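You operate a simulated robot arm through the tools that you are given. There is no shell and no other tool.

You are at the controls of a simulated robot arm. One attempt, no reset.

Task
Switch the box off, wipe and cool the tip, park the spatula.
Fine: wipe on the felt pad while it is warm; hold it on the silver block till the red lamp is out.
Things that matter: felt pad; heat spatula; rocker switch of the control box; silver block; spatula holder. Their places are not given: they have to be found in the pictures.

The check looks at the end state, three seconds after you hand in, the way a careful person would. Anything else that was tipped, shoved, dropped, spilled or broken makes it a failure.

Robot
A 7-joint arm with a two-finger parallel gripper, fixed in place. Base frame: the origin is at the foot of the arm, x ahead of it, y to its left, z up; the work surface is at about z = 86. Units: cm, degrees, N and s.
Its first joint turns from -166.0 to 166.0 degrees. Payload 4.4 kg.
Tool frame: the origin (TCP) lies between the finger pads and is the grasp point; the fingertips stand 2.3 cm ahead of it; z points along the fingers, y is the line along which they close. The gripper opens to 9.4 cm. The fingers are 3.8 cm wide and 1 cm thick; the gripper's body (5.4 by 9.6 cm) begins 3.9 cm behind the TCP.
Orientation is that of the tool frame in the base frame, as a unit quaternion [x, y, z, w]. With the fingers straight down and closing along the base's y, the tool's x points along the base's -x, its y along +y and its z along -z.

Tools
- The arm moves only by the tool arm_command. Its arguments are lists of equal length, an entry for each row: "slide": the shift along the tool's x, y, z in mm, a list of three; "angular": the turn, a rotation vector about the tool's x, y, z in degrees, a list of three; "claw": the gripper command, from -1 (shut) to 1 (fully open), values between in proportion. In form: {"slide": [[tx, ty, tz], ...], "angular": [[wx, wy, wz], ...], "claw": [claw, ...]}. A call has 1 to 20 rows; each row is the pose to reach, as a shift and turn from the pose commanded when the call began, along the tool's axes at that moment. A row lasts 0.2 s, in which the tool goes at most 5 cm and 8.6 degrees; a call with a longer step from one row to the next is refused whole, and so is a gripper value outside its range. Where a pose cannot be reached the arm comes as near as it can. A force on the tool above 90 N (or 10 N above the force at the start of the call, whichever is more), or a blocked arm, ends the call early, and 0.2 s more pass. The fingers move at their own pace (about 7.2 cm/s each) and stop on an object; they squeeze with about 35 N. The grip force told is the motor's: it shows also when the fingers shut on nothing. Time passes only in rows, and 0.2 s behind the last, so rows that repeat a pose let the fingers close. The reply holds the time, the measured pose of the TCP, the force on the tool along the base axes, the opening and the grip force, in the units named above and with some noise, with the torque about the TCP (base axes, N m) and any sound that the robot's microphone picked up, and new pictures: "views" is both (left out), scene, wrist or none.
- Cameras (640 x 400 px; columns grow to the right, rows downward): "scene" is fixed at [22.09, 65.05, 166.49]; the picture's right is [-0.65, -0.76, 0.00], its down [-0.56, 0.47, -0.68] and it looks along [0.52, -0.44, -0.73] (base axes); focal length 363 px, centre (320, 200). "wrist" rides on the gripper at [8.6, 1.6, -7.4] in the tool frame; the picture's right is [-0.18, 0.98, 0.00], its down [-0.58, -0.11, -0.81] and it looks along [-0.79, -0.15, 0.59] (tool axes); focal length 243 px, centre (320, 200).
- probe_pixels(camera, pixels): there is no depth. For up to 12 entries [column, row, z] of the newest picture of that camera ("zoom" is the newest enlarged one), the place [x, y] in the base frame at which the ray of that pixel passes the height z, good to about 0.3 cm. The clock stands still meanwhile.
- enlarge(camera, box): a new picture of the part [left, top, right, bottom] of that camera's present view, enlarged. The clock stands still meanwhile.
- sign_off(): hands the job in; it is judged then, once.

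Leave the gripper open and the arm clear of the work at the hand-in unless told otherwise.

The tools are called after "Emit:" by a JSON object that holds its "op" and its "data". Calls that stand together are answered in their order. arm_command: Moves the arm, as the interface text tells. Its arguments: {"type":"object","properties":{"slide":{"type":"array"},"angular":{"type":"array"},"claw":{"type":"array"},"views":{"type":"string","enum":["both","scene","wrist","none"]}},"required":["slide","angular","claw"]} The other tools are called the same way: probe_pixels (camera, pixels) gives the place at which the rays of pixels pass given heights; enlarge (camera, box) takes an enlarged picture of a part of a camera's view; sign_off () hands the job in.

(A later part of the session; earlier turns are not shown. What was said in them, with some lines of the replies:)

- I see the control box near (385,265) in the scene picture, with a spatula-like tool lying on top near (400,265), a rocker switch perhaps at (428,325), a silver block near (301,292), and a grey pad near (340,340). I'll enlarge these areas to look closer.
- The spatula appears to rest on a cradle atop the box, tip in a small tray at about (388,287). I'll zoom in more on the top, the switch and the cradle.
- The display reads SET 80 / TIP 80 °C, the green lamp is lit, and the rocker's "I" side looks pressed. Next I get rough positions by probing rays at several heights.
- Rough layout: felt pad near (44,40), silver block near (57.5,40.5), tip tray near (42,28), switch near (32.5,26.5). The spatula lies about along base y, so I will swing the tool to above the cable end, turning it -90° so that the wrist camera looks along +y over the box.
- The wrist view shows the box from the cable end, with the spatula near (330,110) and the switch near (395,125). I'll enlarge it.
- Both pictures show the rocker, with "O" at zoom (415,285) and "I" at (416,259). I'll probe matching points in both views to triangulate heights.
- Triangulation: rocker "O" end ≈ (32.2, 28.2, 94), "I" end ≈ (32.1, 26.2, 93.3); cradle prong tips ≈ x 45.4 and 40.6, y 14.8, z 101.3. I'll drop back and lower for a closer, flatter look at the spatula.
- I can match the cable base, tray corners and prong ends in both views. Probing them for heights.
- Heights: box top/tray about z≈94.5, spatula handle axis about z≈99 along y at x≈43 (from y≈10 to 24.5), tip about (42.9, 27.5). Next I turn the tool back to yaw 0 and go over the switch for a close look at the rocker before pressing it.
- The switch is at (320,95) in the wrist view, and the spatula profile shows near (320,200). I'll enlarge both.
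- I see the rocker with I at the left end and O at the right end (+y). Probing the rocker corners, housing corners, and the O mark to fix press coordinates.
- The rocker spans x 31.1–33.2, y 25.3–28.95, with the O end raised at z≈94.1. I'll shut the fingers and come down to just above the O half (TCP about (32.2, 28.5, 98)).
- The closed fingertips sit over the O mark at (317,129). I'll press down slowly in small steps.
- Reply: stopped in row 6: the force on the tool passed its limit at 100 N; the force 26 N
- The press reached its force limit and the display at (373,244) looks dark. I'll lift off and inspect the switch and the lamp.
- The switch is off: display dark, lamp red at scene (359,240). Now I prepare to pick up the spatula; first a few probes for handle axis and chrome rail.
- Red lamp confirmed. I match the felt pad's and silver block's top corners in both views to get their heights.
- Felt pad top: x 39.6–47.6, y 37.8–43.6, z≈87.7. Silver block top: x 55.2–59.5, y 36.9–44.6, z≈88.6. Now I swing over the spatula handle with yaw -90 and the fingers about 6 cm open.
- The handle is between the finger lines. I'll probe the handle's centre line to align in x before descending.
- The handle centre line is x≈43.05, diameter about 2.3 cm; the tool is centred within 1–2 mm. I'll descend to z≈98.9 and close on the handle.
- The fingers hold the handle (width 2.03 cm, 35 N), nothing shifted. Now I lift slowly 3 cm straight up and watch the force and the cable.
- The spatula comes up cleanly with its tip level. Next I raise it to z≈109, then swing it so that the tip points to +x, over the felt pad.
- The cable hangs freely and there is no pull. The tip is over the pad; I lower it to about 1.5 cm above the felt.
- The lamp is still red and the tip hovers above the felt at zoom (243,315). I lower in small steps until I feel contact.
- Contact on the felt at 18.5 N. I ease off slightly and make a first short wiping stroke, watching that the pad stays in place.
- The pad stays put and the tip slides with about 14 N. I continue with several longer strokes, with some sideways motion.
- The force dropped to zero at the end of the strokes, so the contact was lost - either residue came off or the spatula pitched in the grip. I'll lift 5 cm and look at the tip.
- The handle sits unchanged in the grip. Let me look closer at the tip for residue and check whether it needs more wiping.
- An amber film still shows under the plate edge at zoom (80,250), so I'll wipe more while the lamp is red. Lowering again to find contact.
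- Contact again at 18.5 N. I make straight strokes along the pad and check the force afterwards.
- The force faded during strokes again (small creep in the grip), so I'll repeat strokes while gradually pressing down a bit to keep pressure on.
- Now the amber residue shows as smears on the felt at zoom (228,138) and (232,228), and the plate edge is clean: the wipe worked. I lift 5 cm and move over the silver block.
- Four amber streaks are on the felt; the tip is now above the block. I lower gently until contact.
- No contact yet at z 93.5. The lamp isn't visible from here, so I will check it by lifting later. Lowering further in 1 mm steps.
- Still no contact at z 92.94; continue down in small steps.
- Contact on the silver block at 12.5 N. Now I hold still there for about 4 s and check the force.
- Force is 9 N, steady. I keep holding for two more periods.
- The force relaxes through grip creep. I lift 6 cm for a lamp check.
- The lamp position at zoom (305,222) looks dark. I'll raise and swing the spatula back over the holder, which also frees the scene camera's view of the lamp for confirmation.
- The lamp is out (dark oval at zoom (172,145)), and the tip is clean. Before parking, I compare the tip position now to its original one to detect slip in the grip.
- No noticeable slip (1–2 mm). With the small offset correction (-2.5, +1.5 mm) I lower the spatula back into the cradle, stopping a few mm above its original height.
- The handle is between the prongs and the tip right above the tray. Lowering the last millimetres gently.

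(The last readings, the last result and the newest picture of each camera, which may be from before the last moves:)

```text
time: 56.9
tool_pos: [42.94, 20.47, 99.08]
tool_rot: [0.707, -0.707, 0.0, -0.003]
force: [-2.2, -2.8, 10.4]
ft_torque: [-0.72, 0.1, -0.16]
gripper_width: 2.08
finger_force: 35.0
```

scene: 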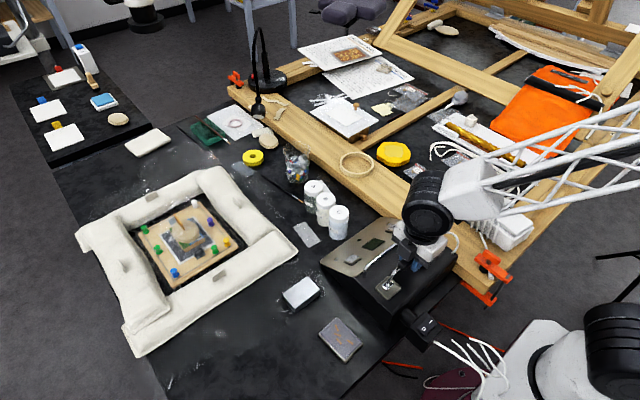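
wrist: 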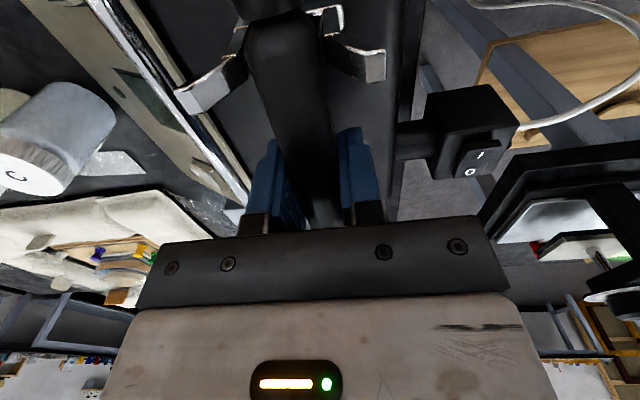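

Contact of 10 N, with the torque showing it rests on the cradle first (tip a millimetre or so above the tray). I open the fingers slowly so that it settles.

Emit:
{"op": "arm_command", "data": {"slide": [[0, 0, 0], [0, 0, 0], [0, 0, 0], [0, 0, 0], [0, 0, 0], [0, 0, 0], [0, 0, 0]], "angular": [[0, 0, 0], [0, 0, 0], [0, 0, 0], [0, 0, 0], [0, 0, 0], [0, 0, 0], [0, 0, 0]], "claw": [-0.54, -0.5, -0.45, -0.3, -0.1, 0.1, 0.3]}}

Emit:
{"op": "enlarge", "data": {"camera": "scene", "box": [365, 230, 455, 305]}}

Emit:
{"op": "enlarge", "data": {"camera": "wrist", "box": [200, 0, 420, 240]}}

```text
time: 58.5
tool_pos: [42.99, 20.36, 99.1]
tool_rot: [0.707, -0.707, -0.001, -0.002]
force: [0.4, 0.4, 0.8]
ft_torque: [-0.02, -0.02, 0.01]
gripper_width: 6.13
finger_force: 0.1
```

scene: 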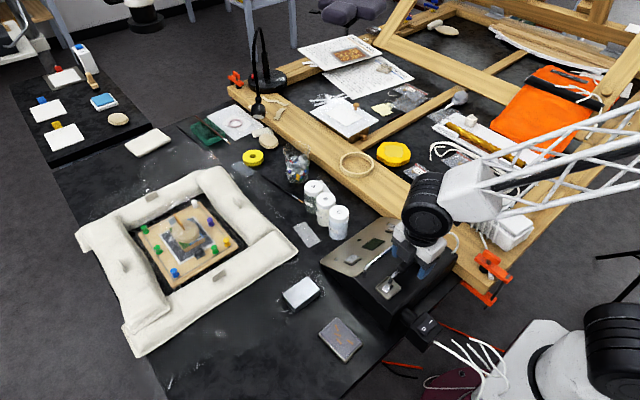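
wrist: 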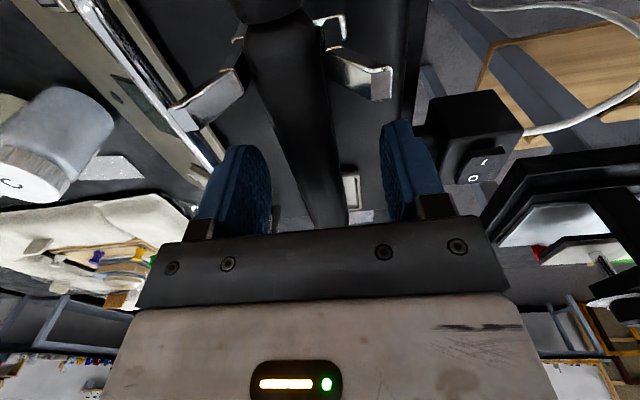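

```text
5.33 times, centred on (410, 268) of scene
```

zoom: 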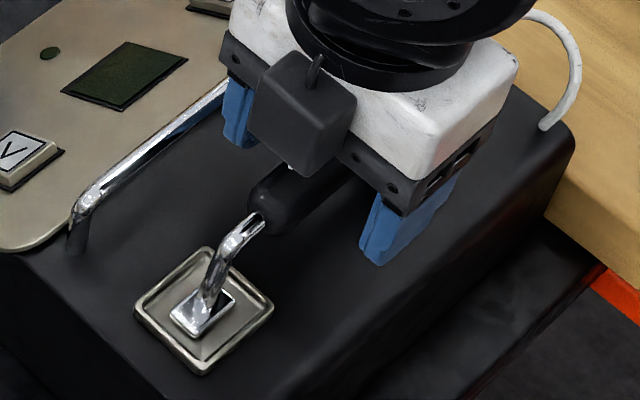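

```text
1.67 times, centred on (310, 120) of wrist
```

zoom: 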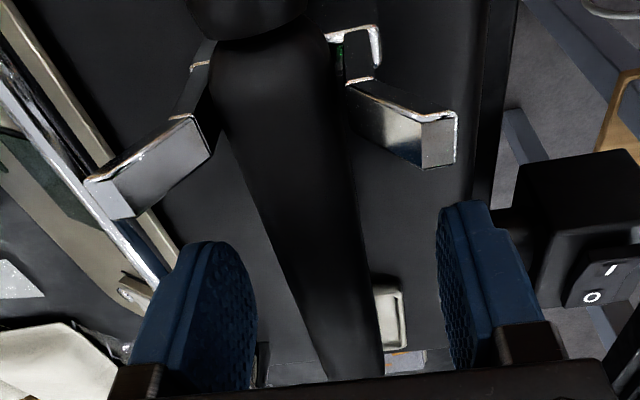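

The spatula rests in the cradle with its tip in the tray. I lift the open gripper straight up.

Emit:
{"op": "arm_command", "data": {"slide": [[0, 0, -15], [0, 0, -40], [0, 0, -80], [0, 0, -120], [0, 0, -160]], "angular": [[0, 0, 0], [0, 0, 0], [0, 0, 0], [0, 0, 0], [0, 0, 0]], "claw": [0.3, 0.3, 0.3, 0.3, 0.3]}}

Emit:
{"op": "enlarge", "data": {"camera": "scene", "box": [340, 205, 460, 305]}}

Emit:
{"op": "enlarge", "data": {"camera": "wrist", "box": [200, 0, 440, 180]}}

```text
time: 59.7
tool_pos: [42.95, 20.48, 115.11]
tool_rot: [-0.707, 0.707, 0.0, 0.002]
force: [0.0, 0.3, -0.2]
ft_torque: [-0.03, -0.03, -0.01]
gripper_width: 6.11
finger_force: 0.0
```

scene: 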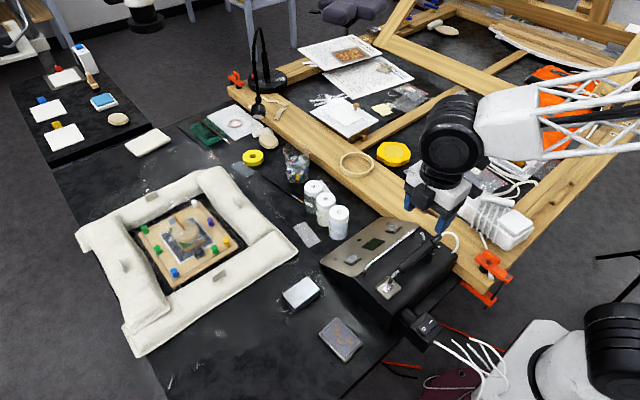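
wrist: 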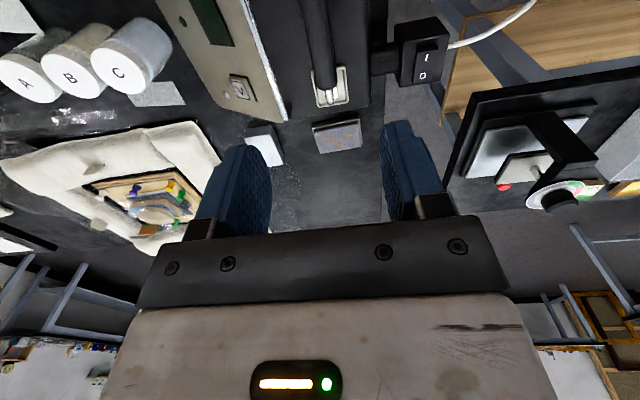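

```text
4.00 times, centred on (400, 255) of scene
```

zoom: 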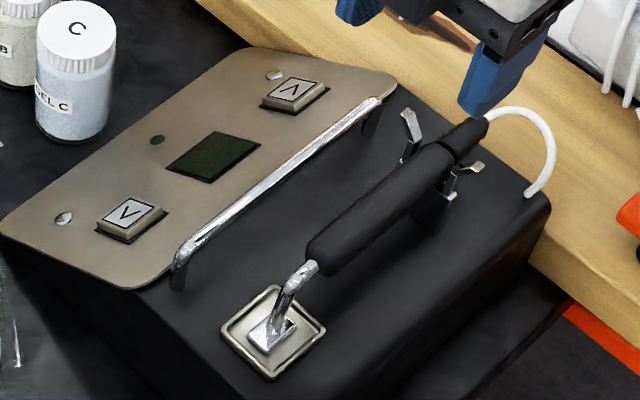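

```text
2.22 times, centred on (320, 90) of wrist
```

zoom: 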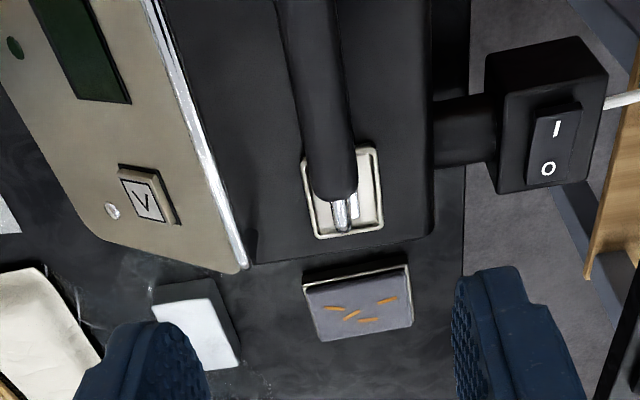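

Everything looks as it was originally: spatula in cradle, tip clean in tray, lamp out, switch at O. I retreat to the starting pose with the gripper fully open.

Emit:
{"op": "arm_command", "data": {"slide": [[0, 0, -35], [0, 0, -69], [-11, -19, -69], [-22, -38, -69], [-33, -57, -69], [-44, -76, -69], [-55, -96, -69], [-66, -116, -69], [-77, -136, -69], [-88, -156, -69], [-99, -175, -69], [-111, -194, -69], [-122, -213, -69], [-122, -213, -69]], "angular": [[0, 0, 0], [0, 0, 0], [0, 0, 8.2], [0, 0, 16.4], [0, 0, 24.6], [0, 0, 32.8], [0, 0, 41], [0, 0, 49.2], [0, 0, 57.4], [0, 0, 65.6], [0, 0, 73.8], [0, 0, 82], [0, 0, 90], [0, 0, 90]], "claw": [1, 1, 1, 1, 1, 1, 1, 1, 1, 1, 1, 1, 1, 1]}}

Emit:
{"op": "enlarge", "data": {"camera": "scene", "box": [280, 200, 460, 360]}}

Emit:
{"op": "enlarge", "data": {"camera": "scene", "box": [390, 290, 460, 350]}}

Emit:
{"op": "enlarge", "data": {"camera": "scene", "box": [270, 260, 380, 370]}}

```text
time: 62.7
tool_pos: [64.32, 32.61, 122.05]
tool_rot: [0.001, 1.0, 0.002, 0.001]
force: [1.1, -0.6, -0.2]
ft_torque: [-0.03, 0.01, 0.03]
gripper_width: 9.41
finger_force: 0.1
```

scene: 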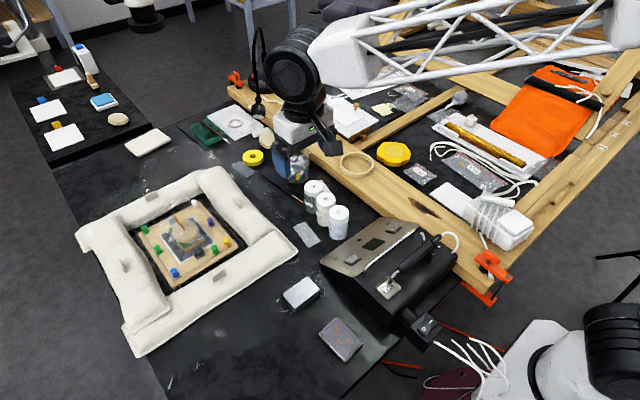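
wrist: 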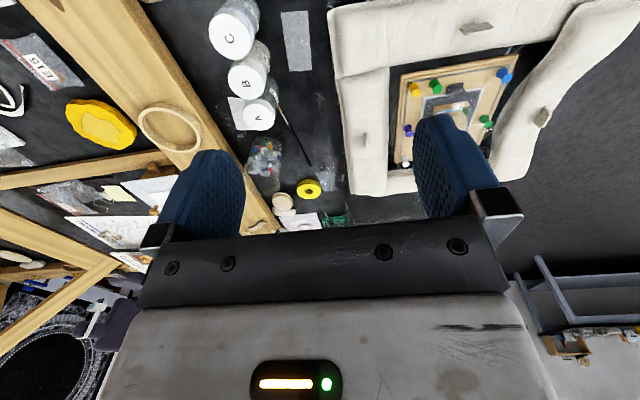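

```text
2.50 times, centred on (370, 280) of scene
```

zoom: 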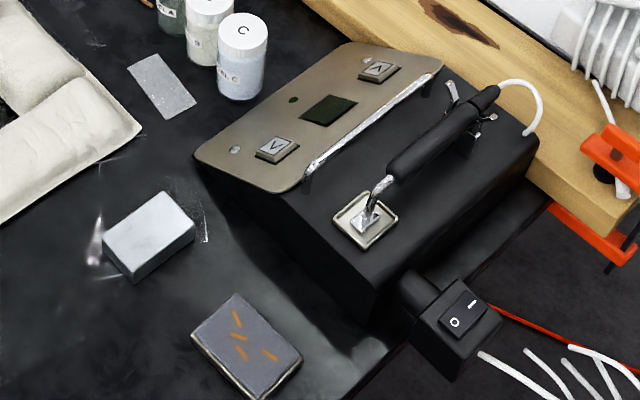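

```text
6.67 times, centred on (425, 320) of scene
```

zoom: 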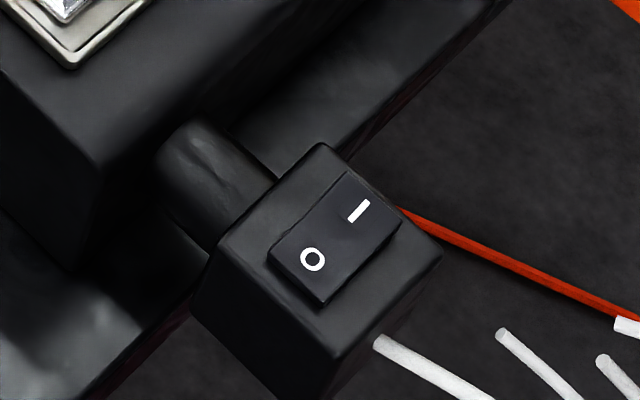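

```text
3.64 times, centred on (325, 315) of scene
```

zoom: 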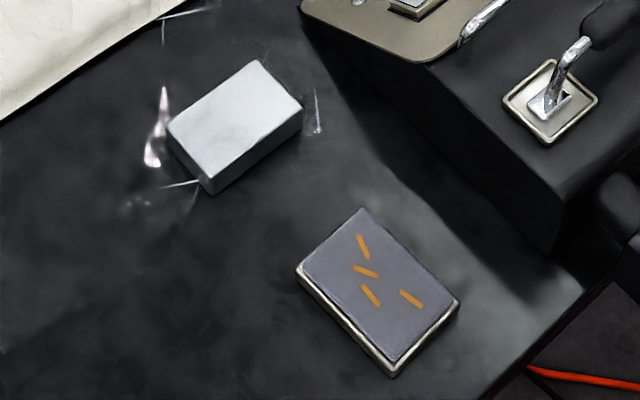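

The last pictures show:
- The switch is at O, and both display and lamp are dark.
- The amber residue is on the felt and the tip is clean.
- The pad and block are exactly where they started.
- The spatula is in its cradle with the tip in the tray.
- The gripper is open and the arm is clear.

I'm handing in.

Emit:
{"op": "sign_off", "data": {}}

```text
The job is handed in.
```

The job is done and handed in: the box is off, the tip is wiped and cooled, and the spatula is back in its holder.

- **Switch:** I pressed the rocker to O; the display went dark and the lamp turned from green to red.
- **Wipe:** The first strokes on the felt pad left amber residue on the tip, so I wiped again while the lamp was still red. The residue is now on the felt as four streaks, and the tip looks clean from above; I did not see its underside.
- **Cool:** I held the tip on the silver block for about 12 seconds. I couldn't see the lamp from there; when I lifted off to check, it was out, and a clearer view on the way back confirmed it.
- **Park:** The spatula lies in its cradle on top of the box with the tip in the small tray, looking the same as at the start.

In the last pictures the pad and block hadn't moved, and nothing else looked disturbed. The gripper is open and the arm is back at its starting pose.
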